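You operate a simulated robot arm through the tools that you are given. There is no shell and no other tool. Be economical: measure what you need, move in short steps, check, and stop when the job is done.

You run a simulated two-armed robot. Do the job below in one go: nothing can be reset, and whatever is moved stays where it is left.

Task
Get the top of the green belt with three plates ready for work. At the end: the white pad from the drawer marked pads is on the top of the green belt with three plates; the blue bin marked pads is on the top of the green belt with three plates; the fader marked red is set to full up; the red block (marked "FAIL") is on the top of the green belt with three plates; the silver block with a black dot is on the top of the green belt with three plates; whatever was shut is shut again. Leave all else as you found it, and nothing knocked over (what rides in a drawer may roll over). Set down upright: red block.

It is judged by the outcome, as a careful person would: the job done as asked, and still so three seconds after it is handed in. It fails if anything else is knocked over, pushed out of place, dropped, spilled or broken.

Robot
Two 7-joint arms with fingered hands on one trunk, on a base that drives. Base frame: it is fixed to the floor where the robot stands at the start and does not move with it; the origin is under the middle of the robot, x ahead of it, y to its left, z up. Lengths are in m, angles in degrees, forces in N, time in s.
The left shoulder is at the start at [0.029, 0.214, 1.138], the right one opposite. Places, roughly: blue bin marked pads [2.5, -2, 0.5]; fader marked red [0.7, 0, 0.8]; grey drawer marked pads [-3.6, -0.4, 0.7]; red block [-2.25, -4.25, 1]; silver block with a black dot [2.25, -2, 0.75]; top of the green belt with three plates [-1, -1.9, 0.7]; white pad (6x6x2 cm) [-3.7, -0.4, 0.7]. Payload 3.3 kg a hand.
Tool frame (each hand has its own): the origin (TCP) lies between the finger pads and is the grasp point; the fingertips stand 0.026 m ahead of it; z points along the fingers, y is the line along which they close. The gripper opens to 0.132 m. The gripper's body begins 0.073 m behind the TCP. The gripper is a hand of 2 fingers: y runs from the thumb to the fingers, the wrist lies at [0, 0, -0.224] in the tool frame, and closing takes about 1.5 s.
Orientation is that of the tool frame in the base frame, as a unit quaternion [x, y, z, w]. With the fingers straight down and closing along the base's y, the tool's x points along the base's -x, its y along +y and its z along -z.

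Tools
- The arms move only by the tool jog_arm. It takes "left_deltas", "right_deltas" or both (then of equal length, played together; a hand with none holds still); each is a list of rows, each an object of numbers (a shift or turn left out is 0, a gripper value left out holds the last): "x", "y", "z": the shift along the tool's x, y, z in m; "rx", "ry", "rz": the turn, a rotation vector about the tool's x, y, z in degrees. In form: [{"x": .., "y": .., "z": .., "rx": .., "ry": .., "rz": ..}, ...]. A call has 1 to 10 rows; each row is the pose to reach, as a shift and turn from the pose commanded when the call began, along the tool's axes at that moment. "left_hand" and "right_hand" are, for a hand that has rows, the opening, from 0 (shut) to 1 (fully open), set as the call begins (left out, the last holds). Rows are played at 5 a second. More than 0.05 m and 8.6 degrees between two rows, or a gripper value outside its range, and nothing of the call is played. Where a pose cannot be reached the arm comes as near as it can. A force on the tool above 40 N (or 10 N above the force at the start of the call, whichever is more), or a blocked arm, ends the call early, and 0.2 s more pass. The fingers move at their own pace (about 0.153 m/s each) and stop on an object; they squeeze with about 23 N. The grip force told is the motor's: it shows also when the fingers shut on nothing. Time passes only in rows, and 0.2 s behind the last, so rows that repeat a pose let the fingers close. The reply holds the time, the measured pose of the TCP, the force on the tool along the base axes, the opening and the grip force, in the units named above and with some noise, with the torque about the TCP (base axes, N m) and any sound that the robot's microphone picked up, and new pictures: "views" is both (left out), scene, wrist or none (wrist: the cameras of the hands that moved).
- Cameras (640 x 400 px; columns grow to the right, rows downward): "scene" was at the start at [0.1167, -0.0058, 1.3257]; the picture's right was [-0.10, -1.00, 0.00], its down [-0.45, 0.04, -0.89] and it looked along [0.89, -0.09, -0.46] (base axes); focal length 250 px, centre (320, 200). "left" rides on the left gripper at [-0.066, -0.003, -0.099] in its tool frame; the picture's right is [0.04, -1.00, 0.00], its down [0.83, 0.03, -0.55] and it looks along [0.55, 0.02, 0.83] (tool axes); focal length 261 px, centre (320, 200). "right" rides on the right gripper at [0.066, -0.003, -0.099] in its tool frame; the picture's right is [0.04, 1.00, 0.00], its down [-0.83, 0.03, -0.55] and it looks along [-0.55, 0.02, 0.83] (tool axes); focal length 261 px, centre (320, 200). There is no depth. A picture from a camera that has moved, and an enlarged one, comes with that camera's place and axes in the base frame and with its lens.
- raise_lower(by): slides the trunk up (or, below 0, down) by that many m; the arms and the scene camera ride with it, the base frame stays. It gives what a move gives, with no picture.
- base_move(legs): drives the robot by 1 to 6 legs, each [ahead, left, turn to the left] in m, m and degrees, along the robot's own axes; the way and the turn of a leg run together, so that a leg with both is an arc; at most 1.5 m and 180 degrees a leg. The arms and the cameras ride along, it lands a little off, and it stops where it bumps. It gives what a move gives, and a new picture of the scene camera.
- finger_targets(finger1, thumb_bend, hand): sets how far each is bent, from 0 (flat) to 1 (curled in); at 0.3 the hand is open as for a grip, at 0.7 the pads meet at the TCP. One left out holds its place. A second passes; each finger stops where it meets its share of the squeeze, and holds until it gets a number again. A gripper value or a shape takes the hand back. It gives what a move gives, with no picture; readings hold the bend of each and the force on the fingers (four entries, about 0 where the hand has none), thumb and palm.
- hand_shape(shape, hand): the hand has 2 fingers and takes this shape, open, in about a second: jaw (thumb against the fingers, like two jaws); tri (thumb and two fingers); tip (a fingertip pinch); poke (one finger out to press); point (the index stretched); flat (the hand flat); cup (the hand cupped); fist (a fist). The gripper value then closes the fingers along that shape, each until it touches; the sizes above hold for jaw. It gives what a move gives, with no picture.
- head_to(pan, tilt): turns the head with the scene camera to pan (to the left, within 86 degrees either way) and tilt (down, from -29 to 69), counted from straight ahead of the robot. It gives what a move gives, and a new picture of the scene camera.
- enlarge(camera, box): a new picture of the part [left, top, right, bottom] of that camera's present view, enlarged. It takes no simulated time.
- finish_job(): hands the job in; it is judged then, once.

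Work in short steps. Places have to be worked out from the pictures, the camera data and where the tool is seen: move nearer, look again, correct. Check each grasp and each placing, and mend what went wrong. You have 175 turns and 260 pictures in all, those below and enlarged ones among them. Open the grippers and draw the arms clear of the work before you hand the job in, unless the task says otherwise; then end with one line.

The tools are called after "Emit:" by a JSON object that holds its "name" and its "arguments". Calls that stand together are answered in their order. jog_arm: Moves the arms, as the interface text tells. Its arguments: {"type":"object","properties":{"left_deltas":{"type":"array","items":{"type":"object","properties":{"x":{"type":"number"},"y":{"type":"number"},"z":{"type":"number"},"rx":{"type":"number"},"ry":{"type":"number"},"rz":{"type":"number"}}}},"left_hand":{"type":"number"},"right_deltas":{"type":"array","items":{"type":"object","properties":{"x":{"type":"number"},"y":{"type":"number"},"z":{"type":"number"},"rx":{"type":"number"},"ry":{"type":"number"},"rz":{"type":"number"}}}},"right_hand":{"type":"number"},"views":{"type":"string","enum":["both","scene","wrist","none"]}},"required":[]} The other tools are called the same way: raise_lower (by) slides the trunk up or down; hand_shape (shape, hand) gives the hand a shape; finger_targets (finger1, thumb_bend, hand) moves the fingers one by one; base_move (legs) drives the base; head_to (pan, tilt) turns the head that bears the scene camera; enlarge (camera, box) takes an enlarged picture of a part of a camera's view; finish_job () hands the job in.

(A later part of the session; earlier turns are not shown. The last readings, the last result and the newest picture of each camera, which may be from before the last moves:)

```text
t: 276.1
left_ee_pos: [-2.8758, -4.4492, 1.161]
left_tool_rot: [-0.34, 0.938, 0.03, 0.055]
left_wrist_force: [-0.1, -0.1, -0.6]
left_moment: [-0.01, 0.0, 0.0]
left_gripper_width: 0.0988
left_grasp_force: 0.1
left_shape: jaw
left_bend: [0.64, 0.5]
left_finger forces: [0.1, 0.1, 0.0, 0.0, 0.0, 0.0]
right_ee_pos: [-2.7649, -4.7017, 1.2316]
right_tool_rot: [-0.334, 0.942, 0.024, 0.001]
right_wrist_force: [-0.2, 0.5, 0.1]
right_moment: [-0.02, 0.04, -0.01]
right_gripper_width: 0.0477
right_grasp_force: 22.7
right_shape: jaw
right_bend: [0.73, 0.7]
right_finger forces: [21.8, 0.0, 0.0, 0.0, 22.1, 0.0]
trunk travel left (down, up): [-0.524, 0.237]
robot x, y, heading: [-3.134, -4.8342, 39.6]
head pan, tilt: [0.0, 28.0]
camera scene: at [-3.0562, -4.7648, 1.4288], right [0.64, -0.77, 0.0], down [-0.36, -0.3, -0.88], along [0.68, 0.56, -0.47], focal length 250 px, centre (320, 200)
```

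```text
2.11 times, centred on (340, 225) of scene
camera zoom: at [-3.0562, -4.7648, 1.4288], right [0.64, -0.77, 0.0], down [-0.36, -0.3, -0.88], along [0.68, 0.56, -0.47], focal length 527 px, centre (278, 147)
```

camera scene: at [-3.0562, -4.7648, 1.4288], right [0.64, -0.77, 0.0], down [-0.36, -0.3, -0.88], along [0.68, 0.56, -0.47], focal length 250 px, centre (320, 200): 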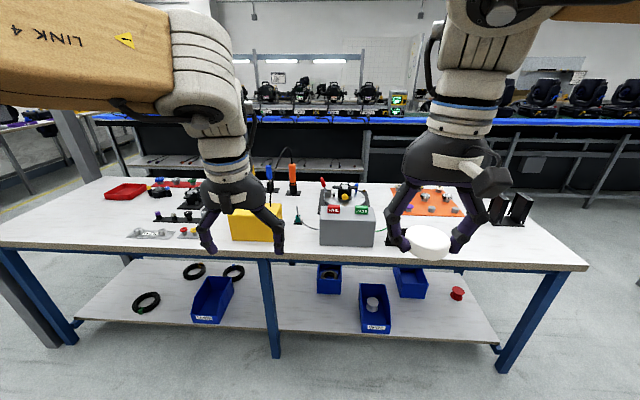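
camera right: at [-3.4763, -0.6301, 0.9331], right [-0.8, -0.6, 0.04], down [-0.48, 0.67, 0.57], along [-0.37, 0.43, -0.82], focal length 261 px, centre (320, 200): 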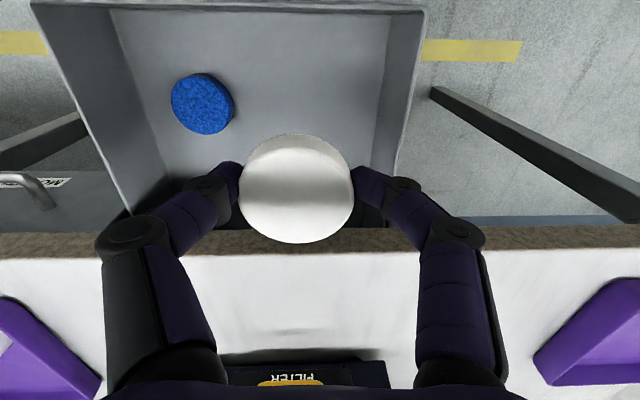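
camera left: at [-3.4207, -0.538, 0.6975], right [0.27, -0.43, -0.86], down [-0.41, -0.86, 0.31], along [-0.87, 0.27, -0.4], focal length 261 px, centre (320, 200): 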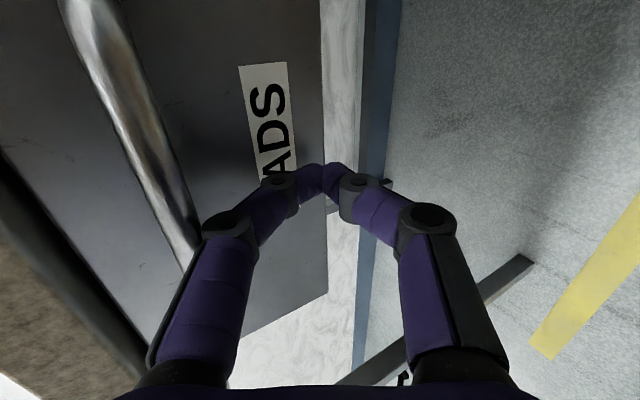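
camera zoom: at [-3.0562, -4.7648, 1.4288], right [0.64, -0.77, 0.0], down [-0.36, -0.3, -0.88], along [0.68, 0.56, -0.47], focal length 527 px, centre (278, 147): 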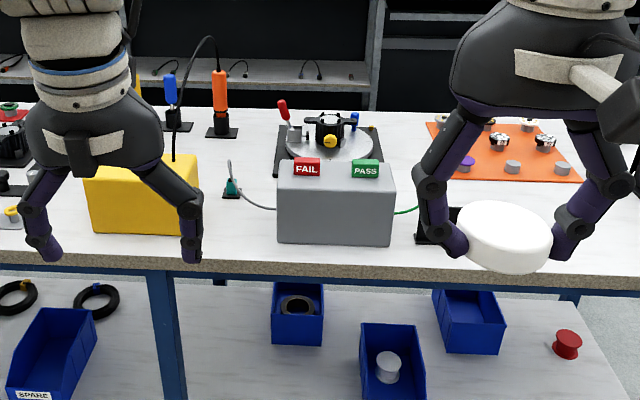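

From this side the FAIL block is at (−2.355, −4.256, 0.93), only ~10 cm in from the table edge: an easy top grasp. I square up, drive nearer, and straighten the left hand.

Emit:
{"name": "base_move", "arguments": {"legs": [[0, 0, -3.9], [0, -0.13, 0], [0.5, 0, 0]]}}

Emit:
{"name": "head_to", "arguments": {"pan": 10, "tilt": 45}}

Emit:
{"name": "jog_arm", "arguments": {"left_hand": 0.5, "left_deltas": [{"ry": 3.5}, {"ry": 7}]}}

```text
t: 280.4
left_ee_pos: [-2.3544, -4.2777, 1.161]
left_tool_rot: [-0.305, 0.95, 0.027, 0.056]
left_wrist_force: [-0.8, 0.3, -0.5]
left_moment: [-0.02, 0.0, -0.01]
left_gripper_width: 0.0986
left_grasp_force: 0.1
left_shape: jaw
left_bend: [0.64, 0.5]
left_finger forces: [0.0, 0.0, 0.0, 0.0, 0.0, 0.0]
right_ee_pos: [-2.2633, -4.5368, 1.2313]
right_tool_rot: [-0.299, 0.954, 0.023, 0.001]
right_wrist_force: [-0.1, 1.0, -0.2]
right_moment: [-0.03, 0.0, 0.05]
right_gripper_width: 0.0478
right_grasp_force: 23.0
right_shape: jaw
right_bend: [0.73, 0.7]
right_finger forces: [21.9, 0.1, 0.0, 0.1, 22.1, 0.0]
trunk travel left (down, up): [-0.524, 0.237]
robot x, y, heading: [-2.6466, -4.6453, 35.5]
head pan, tilt: [0.0, 28.0]
camera scene: at [-2.5582, -4.5785, 1.4287], right [0.58, -0.81, 0.0], down [-0.38, -0.27, -0.88], along [0.72, 0.51, -0.47], focal length 250 px, centre (320, 200)
```

scene: 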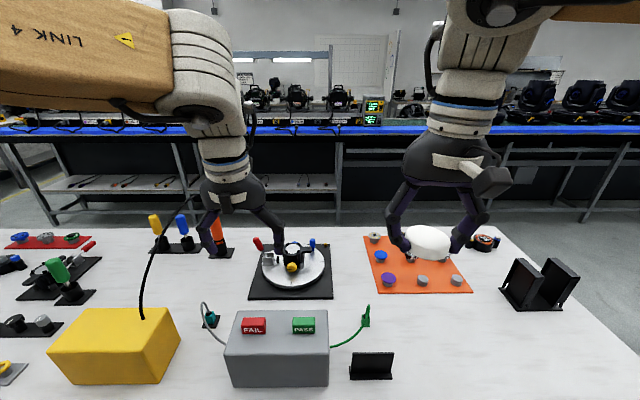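

```text
t: 281.2
left_ee_pos: [-2.3571, -4.2773, 1.1618]
left_tool_rot: [-0.306, 0.95, 0.028, 0.058]
left_wrist_force: [-0.4, 0.6, 0.0]
left_moment: [0.01, 0.02, -0.01]
left_gripper_width: 0.0985
left_grasp_force: 0.1
left_shape: jaw
left_bend: [0.64, 0.5]
left_finger forces: [0.1, 0.0, 0.0, 0.1, 0.0, 0.0]
right_ee_pos: [-2.2644, -4.5355, 1.2306]
right_tool_rot: [-0.301, 0.953, 0.023, 0.002]
right_wrist_force: [-0.6, -0.9, -0.7]
right_moment: [0.0, -0.01, 0.01]
right_gripper_width: 0.0478
right_grasp_force: 22.8
right_shape: jaw
right_bend: [0.73, 0.7]
right_finger forces: [21.9, 0.0, 0.0, 0.0, 22.0, 0.1]
trunk travel left (down, up): [-0.524, 0.237]
robot x, y, heading: [-2.6448, -4.645, 35.5]
head pan, tilt: [10.0, 45.0]
camera scene: at [-2.5761, -4.5739, 1.4031], right [0.71, -0.7, 0.0], down [-0.5, -0.5, -0.71], along [0.5, 0.5, -0.71], focal length 250 px, centre (320, 200)
```

scene: 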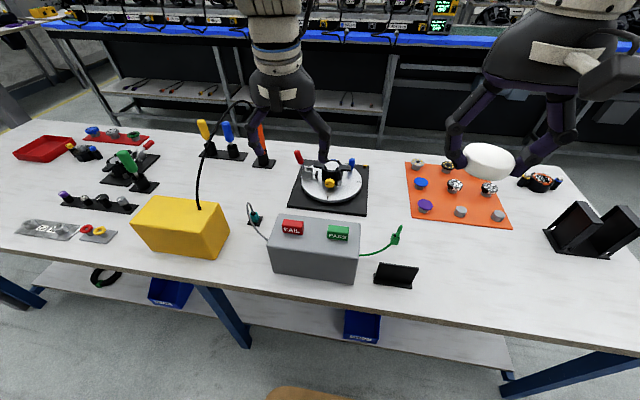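

```text
t: 281.8
left_ee_pos: [-2.3565, -4.2767, 1.161]
left_tool_rot: [-0.306, 0.952, 0.008, -0.002]
left_wrist_force: [0.1, 0.6, -0.2]
left_moment: [-0.01, -0.01, 0.01]
left_gripper_width: 0.0666
left_grasp_force: 0.0
left_shape: jaw
left_bend: [0.73, 0.7]
left_finger forces: [0.1, 0.0, 0.0, 0.1, 0.1, 0.0]
right_ee_pos: [-2.2634, -4.5371, 1.232]
right_tool_rot: [-0.299, 0.954, 0.023, 0.002]
right_wrist_force: [0.5, 1.1, 0.3]
right_moment: [0.01, -0.02, -0.01]
right_gripper_width: 0.0479
right_grasp_force: 22.9
right_shape: jaw
right_bend: [0.73, 0.7]
right_finger forces: [21.9, 0.1, 0.0, 0.0, 22.0, 0.0]
trunk travel left (down, up): [-0.524, 0.237]
robot x, y, heading: [-2.6475, -4.6436, 35.4]
head pan, tilt: [10.0, 45.0]
camera scene: at [-2.5759, -4.5739, 1.403], right [0.71, -0.7, 0.0], down [-0.5, -0.5, -0.71], along [0.5, 0.5, -0.71], focal length 250 px, centre (320, 200)
camera left: at [-2.3, -4.2428, 1.2603], right [0.55, -0.84, -0.02], down [-0.69, -0.47, 0.55], along [-0.47, -0.29, -0.83], focal length 261 px, centre (320, 200)
```

scene: 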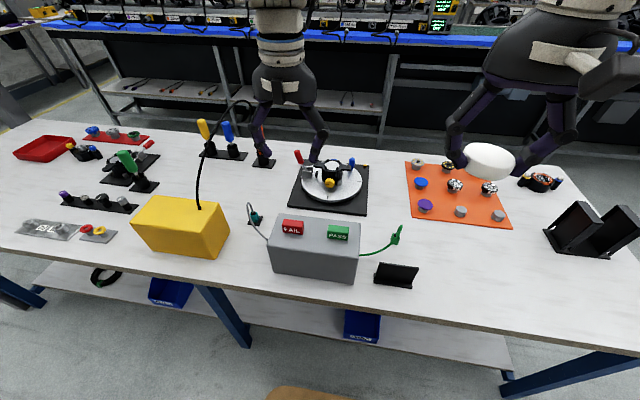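
left: 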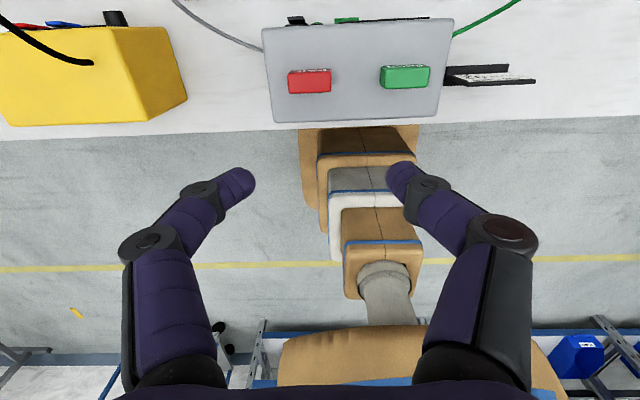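

The wrist view confirms FAIL at (−2.354, −4.255). I align over it and descend to just above.

Emit:
{"name": "jog_arm", "arguments": {"left_deltas": [{"x": -0.007, "y": 0.008, "z": 0.03}, {"x": -0.0147, "y": 0.016, "z": 0.07}, {"x": -0.0147, "y": 0.016, "z": 0.11}, {"x": -0.0147, "y": 0.016, "z": 0.15}, {"x": -0.0147, "y": 0.016, "z": 0.18}]}}

Emit:
{"name": "enlarge", "arguments": {"camera": "left", "box": [200, 40, 440, 240]}}

```text
t: 283.0
left_ee_pos: [-2.3543, -4.2525, 0.9802]
left_tool_rot: [-0.306, 0.952, 0.009, 0.0]
left_wrist_force: [0.6, 0.0, -0.3]
left_moment: [0.0, 0.0, 0.01]
left_gripper_width: 0.0667
left_grasp_force: 0.1
left_shape: jaw
left_bend: [0.73, 0.7]
left_finger forces: [0.1, 0.0, 0.0, 0.0, 0.0, 0.0]
right_ee_pos: [-2.2627, -4.5371, 1.2315]
right_tool_rot: [-0.3, 0.954, 0.024, 0.002]
right_wrist_force: [-0.5, 0.7, -0.1]
right_moment: [0.01, -0.01, 0.02]
right_gripper_width: 0.0479
right_grasp_force: 23.1
right_shape: jaw
right_bend: [0.73, 0.7]
right_finger forces: [21.8, 0.0, 0.0, 0.1, 22.1, 0.0]
trunk travel left (down, up): [-0.524, 0.237]
robot x, y, heading: [-2.6432, -4.6455, 35.2]
head pan, tilt: [10.0, 45.0]
camera scene: at [-2.5759, -4.5736, 1.403], right [0.71, -0.7, 0.0], down [-0.5, -0.5, -0.71], along [0.5, 0.5, -0.71], focal length 250 px, centre (320, 200)
camera left: at [-2.2984, -4.2179, 1.079], right [0.55, -0.84, -0.02], down [-0.69, -0.47, 0.55], along [-0.47, -0.29, -0.83], focal length 261 px, centre (320, 200)
```

scene: 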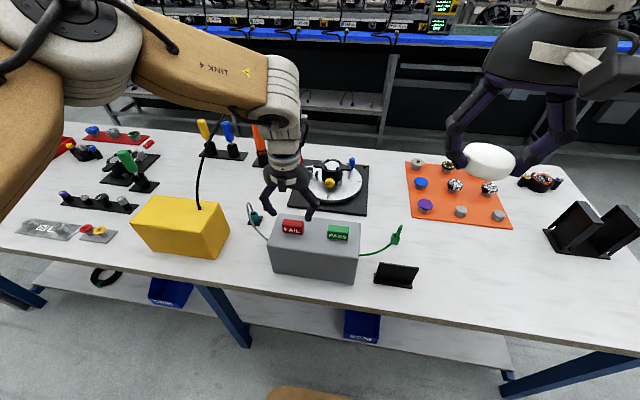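
left: 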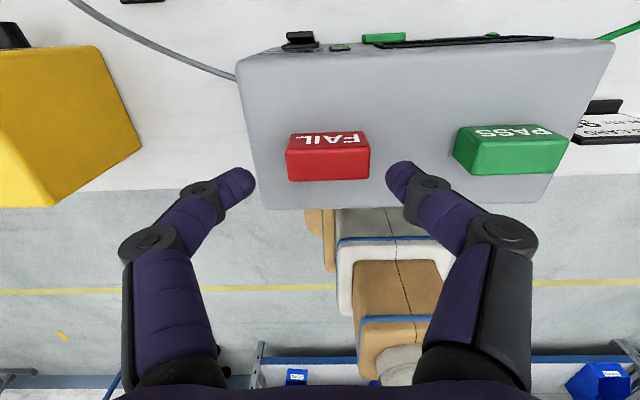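

```text
2.00 times, centred on (320, 140) of left
camera zoom: at [-2.2984, -4.2179, 1.079], right [0.55, -0.84, -0.02], down [-0.69, -0.47, 0.55], along [-0.47, -0.29, -0.83], focal length 521 px, centre (320, 320)
```

zoom: 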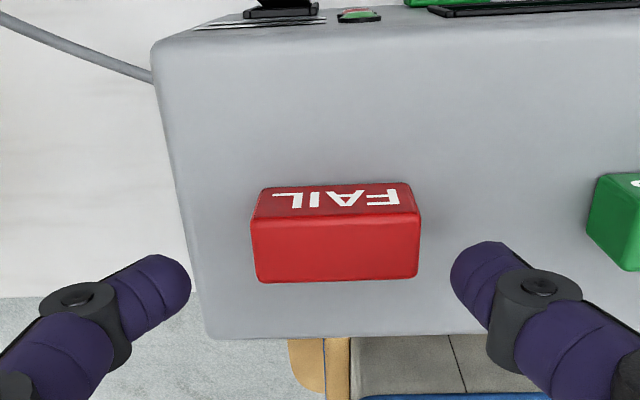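

Well aligned (block 5 mm to the right). I descend 3.2 cm, close, and check.

Emit:
{"name": "jog_arm", "arguments": {"left_deltas": [{"y": -0.005, "z": 0.012}, {"y": -0.005, "z": 0.024}, {"y": -0.005, "z": 0.032}], "views": "none"}}

Emit:
{"name": "jog_arm", "arguments": {"left_hand": 0, "left_deltas": [{}, {}, {}, {}, {}], "views": "wrist"}}

```text
t: 283.8
left_ee_pos: [-2.3509, -4.2559, 0.9479]
left_tool_rot: [-0.308, 0.951, 0.009, -0.001]
left_wrist_force: [0.2, -0.9, -0.1]
left_moment: [0.0, 0.04, 0.01]
left_gripper_width: 0.0665
left_grasp_force: 0.1
left_shape: jaw
left_bend: [0.73, 0.7]
left_finger forces: [0.1, 0.0, 0.0, 0.0, 0.0, 0.0]
right_ee_pos: [-2.2633, -4.5376, 1.2322]
right_tool_rot: [-0.3, 0.954, 0.024, 0.002]
right_wrist_force: [0.3, -0.2, -0.2]
right_moment: [-0.01, -0.01, 0.03]
right_gripper_width: 0.0481
right_grasp_force: 22.9
right_shape: jaw
right_bend: [0.73, 0.7]
right_finger forces: [21.8, 0.0, 0.1, 0.0, 22.1, 0.0]
trunk travel left (down, up): [-0.524, 0.237]
robot x, y, heading: [-2.6434, -4.6437, 35.3]
head pan, tilt: [10.0, 45.0]
```

```text
t: 285.0
left_ee_pos: [-2.3517, -4.2551, 0.9491]
left_tool_rot: [-0.306, 0.952, 0.009, -0.001]
left_wrist_force: [-0.7, -0.6, -0.2]
left_moment: [-0.03, -0.01, -0.04]
left_gripper_width: 0.0434
left_grasp_force: 23.3
left_shape: jaw
left_bend: [0.74, 0.7]
left_finger forces: [20.9, 0.1, 0.0, 0.0, 20.9, 0.0]
right_ee_pos: [-2.2648, -4.5359, 1.2324]
right_tool_rot: [-0.3, 0.954, 0.023, 0.002]
right_wrist_force: [-0.1, -0.4, 0.6]
right_moment: [-0.03, 0.01, -0.02]
right_gripper_width: 0.0479
right_grasp_force: 22.7
right_shape: jaw
right_bend: [0.73, 0.7]
right_finger forces: [21.9, 0.0, 0.0, 0.1, 22.1, 0.1]
trunk travel left (down, up): [-0.524, 0.237]
robot x, y, heading: [-2.6466, -4.6454, 35.6]
head pan, tilt: [10.0, 45.0]
camera left: at [-2.296, -4.2216, 1.0478], right [0.55, -0.84, -0.02], down [-0.69, -0.47, 0.55], along [-0.47, -0.29, -0.83], focal length 261 px, centre (320, 200)
```

left: 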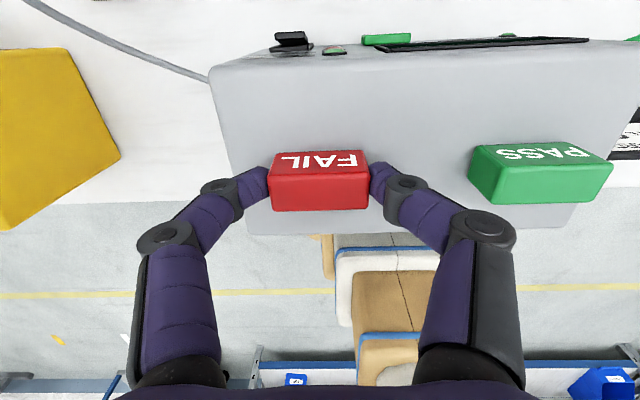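

The red block is gripped (43 mm). I lift it and back away.

Emit:
{"name": "jog_arm", "arguments": {"left_deltas": [{"z": -0.02}, {"z": -0.05}, {"z": -0.09}, {"z": -0.13}, {"z": -0.17}, {"z": -0.2}], "views": "wrist"}}

Emit:
{"name": "head_to", "arguments": {"pan": 0, "tilt": 28}}

Emit:
{"name": "base_move", "arguments": {"legs": [[-0.5, 0, 0], [0, -0.75, 0], [0, -0.8, 0], [0.7, 0, 0]]}}

```text
t: 286.4
left_ee_pos: [-2.3526, -4.2611, 1.1509]
left_tool_rot: [-0.307, 0.952, 0.01, 0.0]
left_wrist_force: [0.3, 1.1, -0.6]
left_moment: [0.02, 0.02, -0.03]
left_gripper_width: 0.0435
left_grasp_force: 22.8
left_shape: jaw
left_bend: [0.74, 0.7]
left_finger forces: [20.9, 0.1, 0.0, 0.0, 20.9, 0.0]
right_ee_pos: [-2.2648, -4.5384, 1.2317]
right_tool_rot: [-0.3, 0.954, 0.023, 0.002]
right_wrist_force: [-0.4, 0.6, -0.1]
right_moment: [0.0, -0.01, -0.01]
right_gripper_width: 0.0478
right_grasp_force: 23.3
right_shape: jaw
right_bend: [0.73, 0.7]
right_finger forces: [21.7, 0.0, 0.0, 0.0, 22.1, 0.0]
trunk travel left (down, up): [-0.524, 0.237]
robot x, y, heading: [-2.6501, -4.6452, 35.3]
head pan, tilt: [10.0, 45.0]
camera left: at [-2.2961, -4.2262, 1.2494], right [0.55, -0.84, -0.02], down [-0.69, -0.47, 0.55], along [-0.47, -0.29, -0.83], focal length 261 px, centre (320, 200)
```

left: 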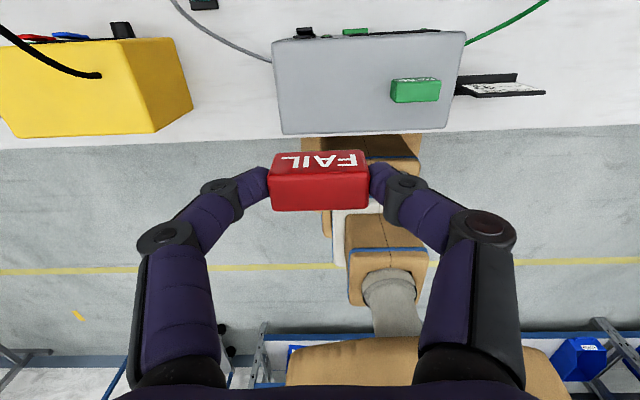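

```text
t: 287.2
left_ee_pos: [-2.352, -4.2609, 1.1499]
left_tool_rot: [-0.307, 0.952, 0.009, -0.001]
left_wrist_force: [0.7, -0.5, 0.2]
left_moment: [-0.02, 0.01, -0.03]
left_gripper_width: 0.0435
left_grasp_force: 23.0
left_shape: jaw
left_bend: [0.74, 0.7]
left_finger forces: [20.9, 0.0, 0.1, 0.0, 20.9, 0.0]
right_ee_pos: [-2.264, -4.5363, 1.2313]
right_tool_rot: [-0.301, 0.953, 0.024, 0.002]
right_wrist_force: [0.3, 0.5, -0.3]
right_moment: [-0.03, 0.0, 0.0]
right_gripper_width: 0.0478
right_grasp_force: 23.0
right_shape: jaw
right_bend: [0.73, 0.7]
right_finger forces: [21.8, 0.0, 0.0, 0.0, 22.2, 0.0]
trunk travel left (down, up): [-0.524, 0.237]
robot x, y, heading: [-2.6493, -4.642, 35.5]
head pan, tilt: [0.0, 28.0]
camera scene: at [-2.5589, -4.5789, 1.4287], right [0.58, -0.81, 0.0], down [-0.38, -0.27, -0.88], along [0.72, 0.51, -0.47], focal length 250 px, centre (320, 200)
```

scene: 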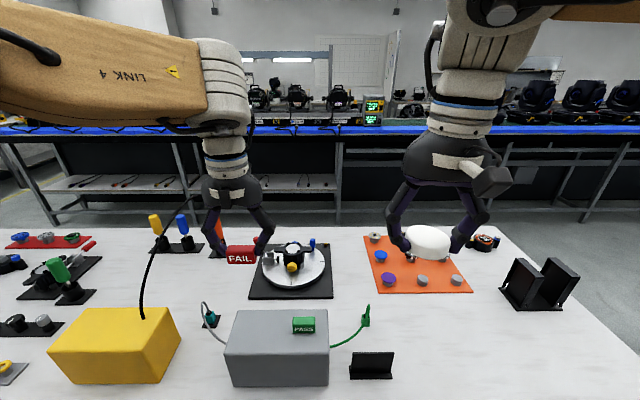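

```text
t: 301.0
left_ee_pos: [-1.293, -5.358, 1.1506]
left_tool_rot: [-0.322, 0.947, 0.009, -0.001]
left_wrist_force: [0.8, -0.2, -0.6]
left_moment: [-0.01, 0.01, -0.01]
left_gripper_width: 0.0434
left_grasp_force: 22.6
left_shape: jaw
left_bend: [0.74, 0.7]
left_finger forces: [20.9, 0.0, 0.1, 0.1, 21.0, 0.0]
right_ee_pos: [-1.1969, -5.6323, 1.2318]
right_tool_rot: [-0.316, 0.948, 0.024, 0.001]
right_wrist_force: [-0.7, 1.1, 0.0]
right_moment: [0.01, 0.02, -0.01]
right_gripper_width: 0.0475
right_grasp_force: 23.1
right_shape: jaw
right_bend: [0.73, 0.7]
right_finger forces: [21.8, 0.0, 0.0, 0.1, 22.1, 0.0]
trunk travel left (down, up): [-0.524, 0.237]
robot x, y, heading: [-1.5745, -5.7527, 37.5]
head pan, tilt: [0.0, 28.0]
camera scene: at [-1.4893, -5.6838, 1.4288], right [0.61, -0.79, 0.0], down [-0.37, -0.29, -0.88], along [0.7, 0.54, -0.47], focal length 250 px, centre (320, 200)
```

scene: 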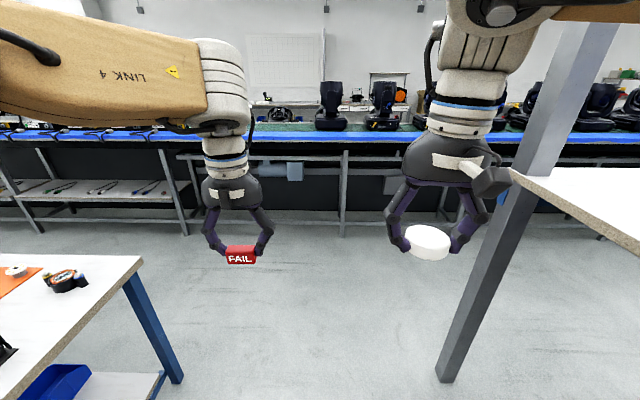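

Both objects are held. I go on through the gap back into the aisle behind the line, then turn left and drive along it toward the hall's end.

Emit:
{"name": "base_move", "arguments": {"legs": [[0, 0, -1.9], [1.4, 0, 0], [0, 0, 90]]}}

```text
t: 312.3
left_ee_pos: [-0.8352, -4.6471, 1.1501]
left_tool_rot: [0.905, -0.426, -0.005, 0.007]
left_wrist_force: [0.5, 1.2, -0.5]
left_moment: [0.01, -0.04, 0.0]
left_gripper_width: 0.0434
left_grasp_force: 23.2
left_shape: jaw
left_bend: [0.74, 0.7]
left_finger forces: [20.9, 0.0, 0.0, 0.1, 20.9, 0.0]
right_ee_pos: [-0.5646, -4.54, 1.2325]
right_tool_rot: [0.902, -0.431, -0.018, 0.016]
right_wrist_force: [0.1, -0.5, 0.2]
right_moment: [-0.01, 0.02, 0.02]
right_gripper_width: 0.0475
right_grasp_force: 22.9
right_shape: jaw
right_bend: [0.73, 0.7]
right_finger forces: [21.6, 0.0, 0.0, 0.0, 21.9, 0.1]
trunk travel left (down, up): [-0.524, 0.237]
robot x, y, heading: [-0.4314, -4.9127, 129.5]
head pan, tilt: [0.0, 28.0]
camera scene: at [-0.498, -4.83, 1.4288], right [0.77, 0.63, 0.0], down [0.3, -0.36, -0.88], along [-0.56, 0.68, -0.47], focal length 250 px, centre (320, 200)
```

scene: 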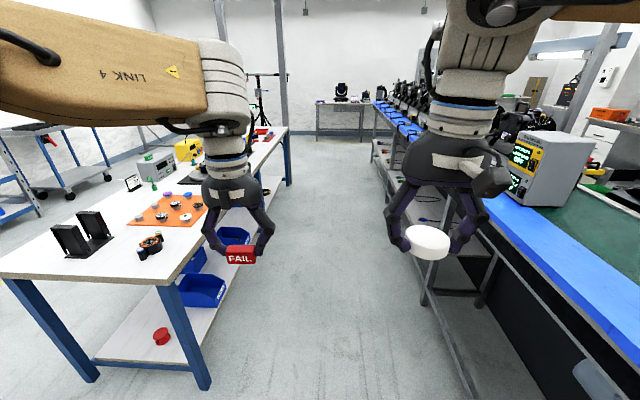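

I straighten to 125.7° and drive 4.5 m along the aisle in three legs.

Emit:
{"name": "base_move", "arguments": {"legs": [[0, 0, -3.8], [1.5, 0, 0], [1.5, 0, 0]]}}

```text
t: 327.4
left_ee_pos: [-2.5883, -2.1667, 1.1511]
left_tool_rot: [0.892, -0.453, -0.005, 0.008]
left_wrist_force: [-0.2, 0.3, 0.2]
left_moment: [0.01, -0.01, 0.0]
left_gripper_width: 0.0436
left_grasp_force: 23.1
left_shape: jaw
left_bend: [0.74, 0.7]
left_finger forces: [21.0, 0.0, 0.0, 0.1, 21.0, 0.0]
right_ee_pos: [-2.3119, -2.077, 1.2326]
right_tool_rot: [0.888, -0.459, -0.018, 0.016]
right_wrist_force: [-0.5, 0.1, -0.5]
right_moment: [-0.05, -0.03, 0.02]
right_gripper_width: 0.0478
right_grasp_force: 23.0
right_shape: jaw
right_bend: [0.73, 0.7]
right_finger forces: [21.6, 0.0, 0.0, 0.0, 21.8, 0.0]
trunk travel left (down, up): [-0.524, 0.237]
robot x, y, heading: [-2.2008, -2.4599, 126.1]
head pan, tilt: [0.0, 28.0]
camera scene: at [-2.2635, -2.3692, 1.4288], right [0.81, 0.59, 0.0], down [0.28, -0.38, -0.88], along [-0.52, 0.71, -0.47], focal length 250 px, centre (320, 200)
```

scene: 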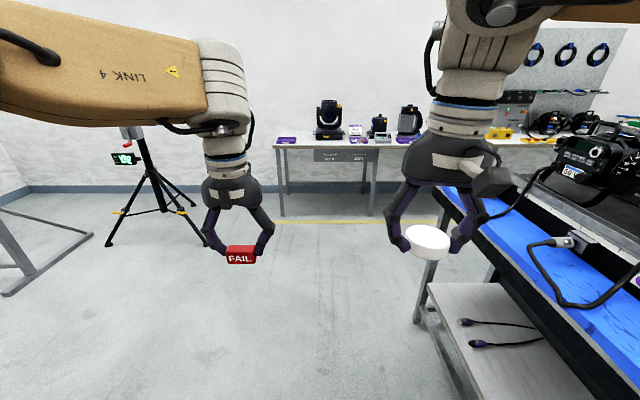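

The way ahead is clear to the drawer bench. I go 1.75 m on and turn right toward the passage between the bench and the line's end.

Emit:
{"name": "base_move", "arguments": {"legs": [[1.3, 0, 0], [0.45, 0, 0], [0, 0, -90.4]]}}

```text
t: 340.1
left_ee_pos: [-2.9415, -0.6505, 1.1493]
left_tool_rot: [-0.304, 0.953, 0.009, -0.001]
left_wrist_force: [-0.2, -0.1, -0.6]
left_moment: [0.02, 0.04, 0.0]
left_gripper_width: 0.043
left_grasp_force: 23.6
left_shape: jaw
left_bend: [0.74, 0.7]
left_finger forces: [20.9, 0.0, 0.1, 0.1, 20.9, 0.1]
right_ee_pos: [-2.8567, -0.9289, 1.2333]
right_tool_rot: [-0.297, 0.954, 0.024, 0.002]
right_wrist_force: [0.5, 0.3, -0.3]
right_moment: [-0.02, 0.02, -0.03]
right_gripper_width: 0.0477
right_grasp_force: 23.1
right_shape: jaw
right_bend: [0.73, 0.7]
right_finger forces: [21.3, 0.1, 0.0, 0.1, 21.7, 0.0]
trunk travel left (down, up): [-0.524, 0.237]
robot x, y, heading: [-3.2395, -1.0328, 35.0]
head pan, tilt: [0.0, 28.0]
camera scene: at [-3.1513, -0.9684, 1.4288], right [0.58, -0.82, 0.0], down [-0.38, -0.27, -0.88], along [0.72, 0.51, -0.47], focal length 250 px, centre (320, 200)
```

scene: 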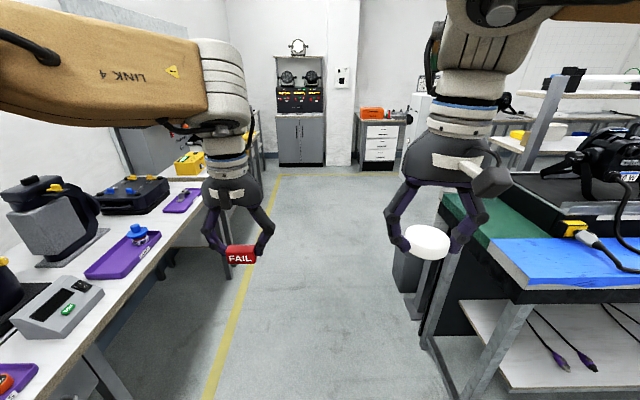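

The passage is clear. I drive 2.3 m through it, turn right along the belt's front, and drive to stand before the belt.

Emit:
{"name": "base_move", "arguments": {"legs": [[1.5, 0, 0.6], [0.8, 0, 0], [0, 0, -90], [1.0, 0, 0], [1.0, 0, 0], [0, 0, -90]]}}

```text
t: 368.9
left_ee_pos: [-0.438, -1.7092, 1.1512]
left_tool_rot: [0.951, 0.308, 0.001, 0.01]
left_wrist_force: [0.6, 0.0, -0.1]
left_moment: [0.0, -0.02, 0.0]
left_gripper_width: 0.0431
left_grasp_force: 23.3
left_shape: jaw
left_bend: [0.74, 0.7]
left_finger forces: [20.8, 0.1, 0.0, 0.0, 20.8, 0.1]
right_ee_pos: [-0.5274, -1.4321, 1.2321]
right_tool_rot: [0.953, 0.303, -0.001, 0.023]
right_wrist_force: [0.7, -0.8, -0.2]
right_moment: [-0.01, -0.03, 0.02]
right_gripper_width: 0.0473
right_grasp_force: 23.4
right_shape: jaw
right_bend: [0.73, 0.7]
right_finger forces: [21.0, 0.0, 0.1, 0.0, 21.4, 0.1]
trunk travel left (down, up): [-0.524, 0.237]
robot x, y, heading: [-0.1438, -1.323, -144.4]
head pan, tilt: [0.0, 28.0]
camera scene: at [-0.2296, -1.383, 1.4288], right [-0.58, 0.81, 0.0], down [0.38, 0.27, -0.88], along [-0.72, -0.51, -0.47], focal length 250 px, centre (320, 200)
```

scene: 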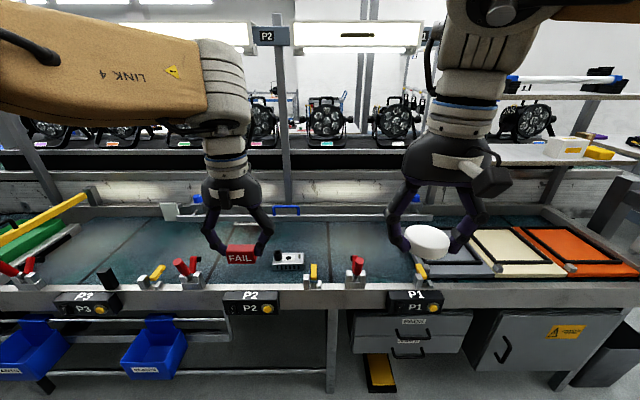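

Back at the belt with silver standing as left. I shift left 13 cm, drive 0.42 m ahead, and lower the trunk, to put the red block left of the silver one and the pad right of it.

Emit:
{"name": "base_move", "arguments": {"legs": [[0, 0.135, 0], [0.42, 0, 0]]}}

Emit:
{"name": "raise_lower", "arguments": {"by": -0.2}}

Emit:
{"name": "head_to", "arguments": {"pan": 5, "tilt": 48}}

```text
t: 372.4
left_ee_pos: [-0.7034, -2.0605, 1.1497]
left_tool_rot: [0.952, 0.307, 0.002, 0.008]
left_wrist_force: [-1.2, 0.8, 0.0]
left_moment: [0.03, -0.03, 0.01]
left_gripper_width: 0.0429
left_grasp_force: 23.4
left_shape: jaw
left_bend: [0.74, 0.7]
left_finger forces: [20.8, 0.1, 0.0, 0.0, 20.9, 0.0]
right_ee_pos: [-0.793, -1.7846, 1.2315]
right_tool_rot: [0.953, 0.303, -0.002, 0.024]
right_wrist_force: [0.2, 0.1, 0.7]
right_moment: [-0.02, -0.04, -0.02]
right_gripper_width: 0.0469
right_grasp_force: 22.8
right_shape: jaw
right_bend: [0.73, 0.7]
right_finger forces: [21.1, 0.0, 0.0, 0.0, 21.3, 0.0]
trunk travel left (down, up): [-0.524, 0.237]
robot x, y, heading: [-0.4078, -1.6744, -144.4]
head pan, tilt: [0.0, 28.0]
camera scene: at [-0.4942, -1.7357, 1.4287], right [-0.58, 0.81, 0.0], down [0.38, 0.27, -0.88], along [-0.72, -0.51, -0.47], focal length 250 px, centre (320, 200)
```

scene: 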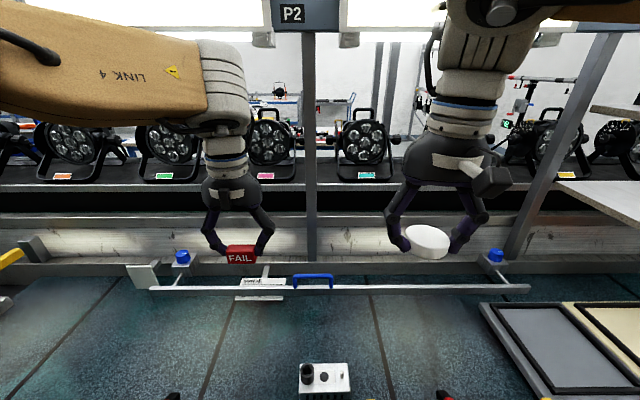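

```text
t: 374.5
left_ee_pos: [-0.7027, -2.0608, 0.9505]
left_tool_rot: [0.951, 0.308, 0.001, 0.009]
left_wrist_force: [0.2, -0.1, -0.5]
left_moment: [0.0, -0.01, -0.01]
left_gripper_width: 0.0429
left_grasp_force: 22.8
left_shape: jaw
left_bend: [0.74, 0.7]
left_finger forces: [20.8, 0.0, 0.0, 0.0, 20.8, 0.0]
right_ee_pos: [-0.7911, -1.7841, 1.0324]
right_tool_rot: [0.953, 0.302, -0.002, 0.024]
right_wrist_force: [-0.7, 0.6, 0.2]
right_moment: [-0.01, 0.03, 0.01]
right_gripper_width: 0.047
right_grasp_force: 23.5
right_shape: jaw
right_bend: [0.73, 0.7]
right_finger forces: [21.0, 0.0, 0.0, 0.1, 21.3, 0.0]
trunk travel left (down, up): [-0.324, 0.437]
robot x, y, heading: [-0.4121, -1.6781, -144.5]
head pan, tilt: [0.0, 28.0]
```

```text
t: 375.4
left_ee_pos: [-0.7031, -2.0611, 0.9486]
left_tool_rot: [0.952, 0.307, 0.001, 0.009]
left_wrist_force: [0.0, 1.0, -0.6]
left_moment: [-0.01, 0.01, 0.01]
left_gripper_width: 0.0429
left_grasp_force: 22.9
left_shape: jaw
left_bend: [0.74, 0.7]
left_finger forces: [20.9, 0.0, 0.0, 0.0, 20.8, 0.0]
right_ee_pos: [-0.7913, -1.7835, 1.0323]
right_tool_rot: [0.953, 0.302, -0.002, 0.024]
right_wrist_force: [0.7, 0.1, 0.5]
right_moment: [-0.03, 0.05, -0.04]
right_gripper_width: 0.0472
right_grasp_force: 22.6
right_shape: jaw
right_bend: [0.73, 0.7]
right_finger forces: [21.0, 0.0, 0.0, 0.1, 21.2, 0.0]
trunk travel left (down, up): [-0.324, 0.437]
robot x, y, heading: [-0.4082, -1.6749, -144.5]
head pan, tilt: [5.0, 48.0]
camera scene: at [-0.4987, -1.7474, 1.1976], right [-0.65, 0.76, 0.0], down [0.56, 0.48, -0.67], along [-0.51, -0.44, -0.74], focal length 250 px, centre (320, 200)
```

scene: 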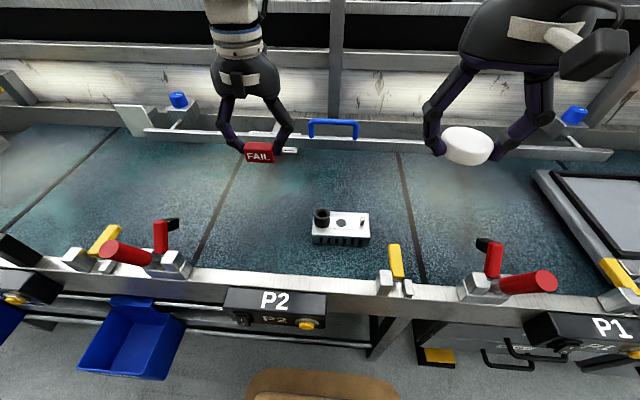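

The red block's landing spot (left of silver, clear of the clamps) is free. I lower it to near the belt.

Emit:
{"name": "jog_arm", "arguments": {"left_deltas": [{"z": 0.04}, {"z": 0.08}, {"z": 0.12}, {"z": 0.155}, {"z": 0.168}, {"z": 0.174}, {"z": 0.18}]}}

```text
t: 376.9
left_ee_pos: [-0.7039, -2.063, 0.775]
left_tool_rot: [0.952, 0.307, -0.003, 0.01]
left_wrist_force: [-0.8, 0.2, 34.6]
left_moment: [0.04, 0.04, -0.01]
left_gripper_width: 0.0463
left_grasp_force: 23.3
left_shape: jaw
left_bend: [0.75, 0.72]
left_finger forces: [27.0, 0.1, 0.0, 0.0, 28.0, 0.0]
right_ee_pos: [-0.7909, -1.7821, 1.0333]
right_tool_rot: [0.953, 0.302, -0.003, 0.025]
right_wrist_force: [-0.7, 0.2, 0.2]
right_moment: [0.01, -0.02, 0.0]
right_gripper_width: 0.0472
right_grasp_force: 23.1
right_shape: jaw
right_bend: [0.73, 0.7]
right_finger forces: [21.0, 0.0, 0.0, 0.1, 21.3, 0.0]
trunk travel left (down, up): [-0.324, 0.437]
robot x, y, heading: [-0.4102, -1.6734, -144.5]
head pan, tilt: [5.0, 48.0]
camera scene: at [-0.4972, -1.7453, 1.1984], right [-0.65, 0.76, 0.0], down [0.56, 0.48, -0.67], along [-0.51, -0.44, -0.74], focal length 250 px, centre (320, 200)
camera left: at [-0.7565, -2.0978, 0.8742], right [-0.55, 0.83, -0.02], down [0.69, 0.47, 0.54], along [0.46, 0.29, -0.84], focal length 261 px, centre (320, 200)
```

scene: 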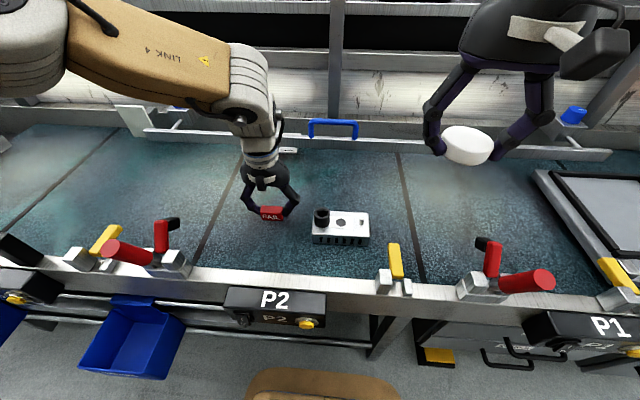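
left: 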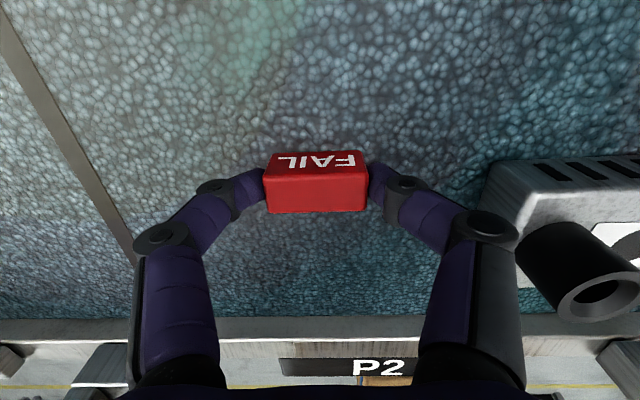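

The red block stands on the belt. I ease off, open slightly, and rise straight up.

Emit:
{"name": "jog_arm", "arguments": {"left_deltas": [{"z": -0.004}, {"z": -0.005}], "views": "none"}}

Emit:
{"name": "jog_arm", "arguments": {"left_hand": 0.48, "left_deltas": [{}, {}, {}, {"z": -0.02}, {"z": -0.05}, {"z": -0.09}, {"z": -0.13}, {"z": -0.17}]}}

```text
t: 377.6
left_ee_pos: [-0.7007, -2.0626, 0.7763]
left_tool_rot: [0.951, 0.308, 0.002, 0.009]
left_wrist_force: [-3.3, -0.5, 15.8]
left_moment: [0.05, 0.1, 0.0]
left_gripper_width: 0.0461
left_grasp_force: 22.9
left_shape: jaw
left_bend: [0.75, 0.72]
left_finger forces: [25.0, 0.0, 0.0, 0.0, 25.8, 0.1]
right_ee_pos: [-0.7903, -1.7832, 1.0325]
right_tool_rot: [0.953, 0.302, -0.003, 0.024]
right_wrist_force: [-0.4, -0.2, 0.0]
right_moment: [-0.01, -0.02, -0.04]
right_gripper_width: 0.0471
right_grasp_force: 23.2
right_shape: jaw
right_bend: [0.73, 0.7]
right_finger forces: [21.0, 0.0, 0.0, 0.0, 21.3, 0.0]
trunk travel left (down, up): [-0.324, 0.437]
robot x, y, heading: [-0.4049, -1.6782, -144.3]
head pan, tilt: [5.0, 48.0]
```

```text
t: 379.4
left_ee_pos: [-0.7014, -2.0635, 0.9459]
left_tool_rot: [0.951, 0.308, 0.001, 0.009]
left_wrist_force: [-0.9, 0.0, 0.1]
left_moment: [-0.03, 0.01, 0.02]
left_gripper_width: 0.063
left_grasp_force: 0.1
left_shape: jaw
left_bend: [0.73, 0.7]
left_finger forces: [0.1, 0.0, 0.0, 0.0, 0.1, 0.1]
right_ee_pos: [-0.7915, -1.782, 1.0327]
right_tool_rot: [0.953, 0.302, -0.002, 0.023]
right_wrist_force: [1.0, -0.5, -0.1]
right_moment: [-0.01, 0.0, 0.0]
right_gripper_width: 0.0472
right_grasp_force: 22.3
right_shape: jaw
right_bend: [0.73, 0.7]
right_finger forces: [21.1, 0.1, 0.0, 0.0, 21.3, 0.0]
trunk travel left (down, up): [-0.324, 0.437]
robot x, y, heading: [-0.4083, -1.6749, -144.5]
head pan, tilt: [5.0, 48.0]
camera scene: at [-0.4985, -1.7469, 1.1976], right [-0.65, 0.76, 0.0], down [0.56, 0.48, -0.67], along [-0.51, -0.44, -0.74], focal length 250 px, centre (320, 200)
camera left: at [-0.7559, -2.0983, 1.0437], right [-0.55, 0.83, -0.02], down [0.69, 0.47, 0.55], along [0.47, 0.29, -0.83], focal length 261 px, centre (320, 200)
```

scene: 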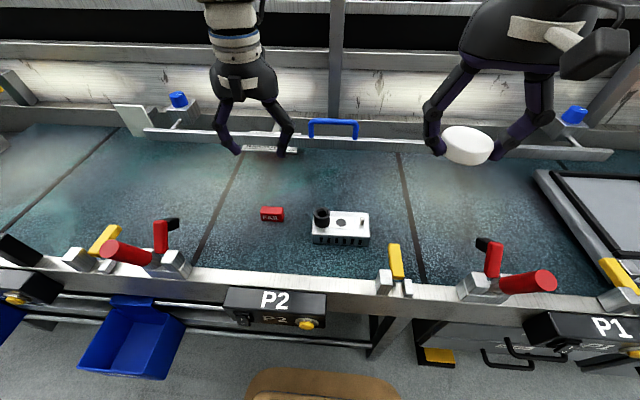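
left: 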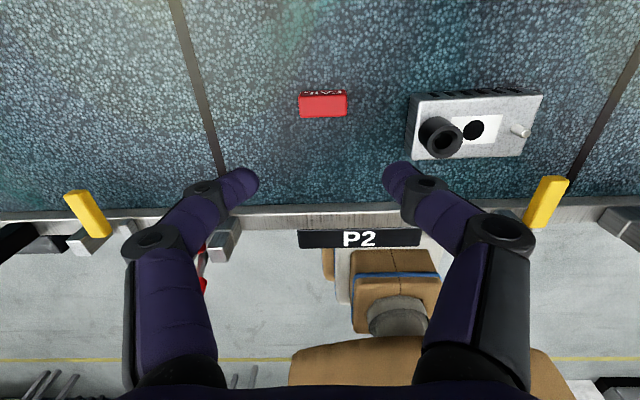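

The red block stands upright on the belt. Now the pad: I move the right hand forward 13 cm, 3 cm right, and lower it.

Emit:
{"name": "jog_arm", "arguments": {"right_deltas": [{"x": -0.04, "y": -0.01, "z": 0.02}, {"x": -0.08, "y": -0.02, "z": 0.04}, {"x": -0.12, "y": -0.03, "z": 0.06}, {"x": -0.13, "y": -0.03, "z": 0.1}, {"x": -0.13, "y": -0.03, "z": 0.14}, {"x": -0.13, "y": -0.03, "z": 0.18}, {"x": -0.13, "y": -0.03, "z": 0.22}, {"x": -0.13, "y": -0.03, "z": 0.24}]}}

```text
t: 381.1
left_ee_pos: [-0.701, -2.0641, 0.9441]
left_tool_rot: [0.952, 0.307, 0.001, 0.009]
left_wrist_force: [0.2, 0.8, -0.2]
left_moment: [0.03, 0.0, 0.0]
left_gripper_width: 0.0627
left_grasp_force: 0.0
left_shape: jaw
left_bend: [0.73, 0.7]
left_finger forces: [0.0, 0.1, 0.0, 0.1, 0.1, 0.0]
right_ee_pos: [-0.9123, -1.843, 0.7933]
right_tool_rot: [0.953, 0.301, -0.002, 0.024]
right_wrist_force: [0.2, 0.7, -0.9]
right_moment: [0.04, -0.01, -0.04]
right_gripper_width: 0.047
right_grasp_force: 22.7
right_shape: jaw
right_bend: [0.73, 0.7]
right_finger forces: [20.9, 0.1, 0.0, 0.0, 21.1, 0.0]
trunk travel left (down, up): [-0.324, 0.437]
robot x, y, heading: [-0.4088, -1.6765, -144.2]
head pan, tilt: [5.0, 48.0]
camera scene: at [-0.4989, -1.7474, 1.1976], right [-0.65, 0.76, 0.0], down [0.56, 0.48, -0.67], along [-0.51, -0.44, -0.74], focal length 250 px, centre (320, 200)
camera right: at [-0.8607, -1.7983, 0.8906], right [0.61, -0.79, 0.04], down [-0.67, -0.48, 0.57], along [-0.43, -0.37, -0.82], focal length 261 px, centre (320, 200)
```

scene: 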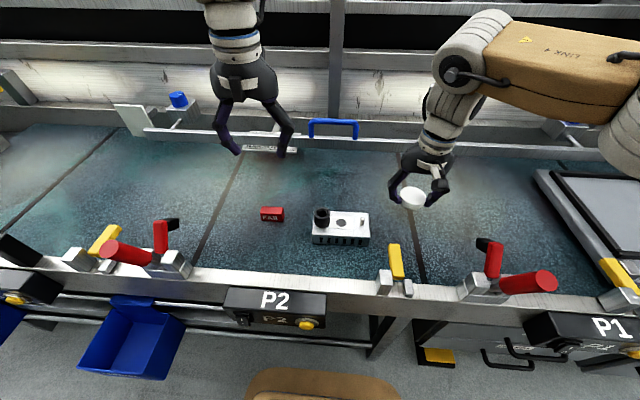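
right: 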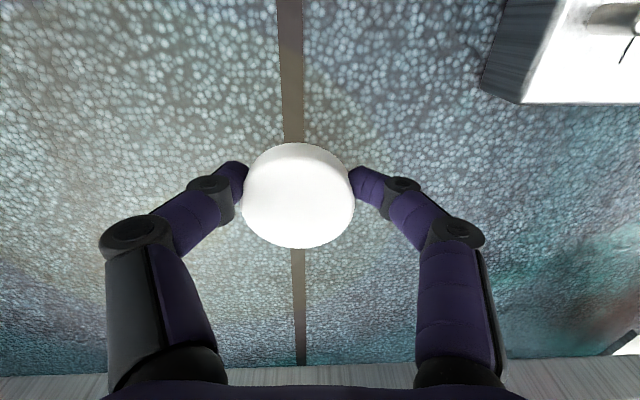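

The pad is 2–3 cm above the belt. I lower until contact and release.

Emit:
{"name": "jog_arm", "arguments": {"right_deltas": [{"z": 0.012}, {"z": 0.02}, {"z": 0.026}, {"z": 0.031}], "views": "none"}}

Emit:
{"name": "jog_arm", "arguments": {"right_hand": 0.55, "right_deltas": [{"z": -0.003}, {"z": -0.003}, {"z": -0.003}, {"z": -0.02}, {"z": -0.06}, {"z": -0.1}, {"z": -0.14}, {"z": -0.18}, {"z": -0.22}]}}

```text
t: 382.3
left_ee_pos: [-0.7001, -2.0634, 0.946]
left_tool_rot: [0.951, 0.308, 0.0, 0.009]
left_wrist_force: [-0.5, -0.1, 0.2]
left_moment: [-0.02, 0.0, -0.02]
left_gripper_width: 0.0627
left_grasp_force: 0.1
left_shape: jaw
left_bend: [0.73, 0.7]
left_finger forces: [0.1, 0.0, 0.1, 0.0, 0.0, 0.0]
right_ee_pos: [-0.9141, -1.8458, 0.7666]
right_tool_rot: [0.954, 0.299, -0.008, 0.025]
right_wrist_force: [2.1, 2.8, 24.9]
right_moment: [1.07, 0.48, -0.14]
right_gripper_width: 0.0472
right_grasp_force: 23.3
right_shape: jaw
right_bend: [0.73, 0.7]
right_finger forces: [20.3, 0.0, 0.0, 0.0, 44.5, 0.0]
trunk travel left (down, up): [-0.324, 0.437]
robot x, y, heading: [-0.407, -1.676, -144.5]
head pan, tilt: [5.0, 48.0]
stopped in row 4 (right hand): the force on the tool passed its limit (the readings are from after the stop); the commanded pose is now the measured one
```

```text
t: 384.3
left_ee_pos: [-0.7021, -2.0627, 0.9458]
left_tool_rot: [0.951, 0.308, 0.001, 0.009]
left_wrist_force: [0.5, 0.6, 0.8]
left_moment: [0.0, 0.01, 0.02]
left_gripper_width: 0.0627
left_grasp_force: 0.1
left_shape: jaw
left_bend: [0.73, 0.7]
left_finger forces: [0.0, 0.1, 0.0, 0.0, 0.0, 0.0]
right_ee_pos: [-0.9113, -1.8353, 0.9827]
right_tool_rot: [0.953, 0.301, -0.006, 0.025]
right_wrist_force: [-0.9, 0.4, -0.5]
right_moment: [0.02, 0.0, 0.0]
right_gripper_width: 0.0724
right_grasp_force: 0.1
right_shape: jaw
right_bend: [0.72, 0.7]
right_finger forces: [0.0, 0.0, 0.0, 0.0, 0.0, 0.1]
right hand out of reach, approached as far as the arm can: row 9
trunk travel left (down, up): [-0.324, 0.437]
robot x, y, heading: [-0.4072, -1.6751, -144.6]
head pan, tilt: [5.0, 48.0]
camera scene: at [-0.498, -1.7463, 1.1977], right [-0.65, 0.76, 0.0], down [0.56, 0.48, -0.67], along [-0.51, -0.44, -0.74], focal length 250 px, centre (320, 200)
camera right: at [-0.8589, -1.7896, 1.0785], right [0.61, -0.79, 0.04], down [-0.66, -0.48, 0.57], along [-0.44, -0.38, -0.82], focal length 261 px, centre (320, 200)
```

scene: 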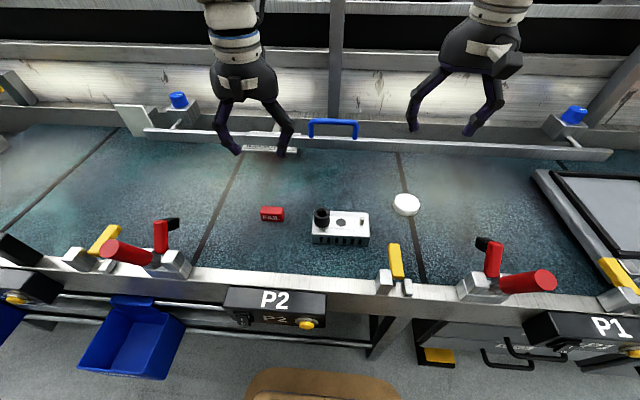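
right: 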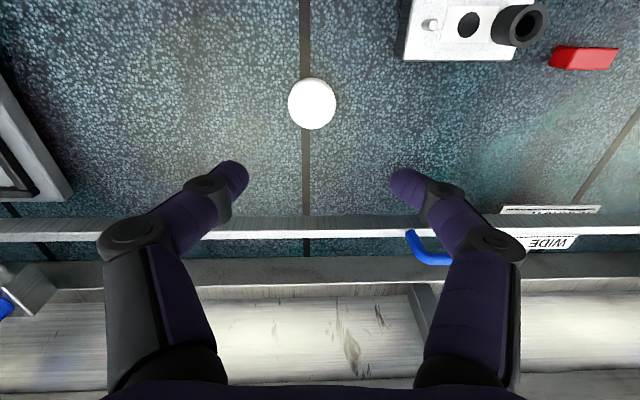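

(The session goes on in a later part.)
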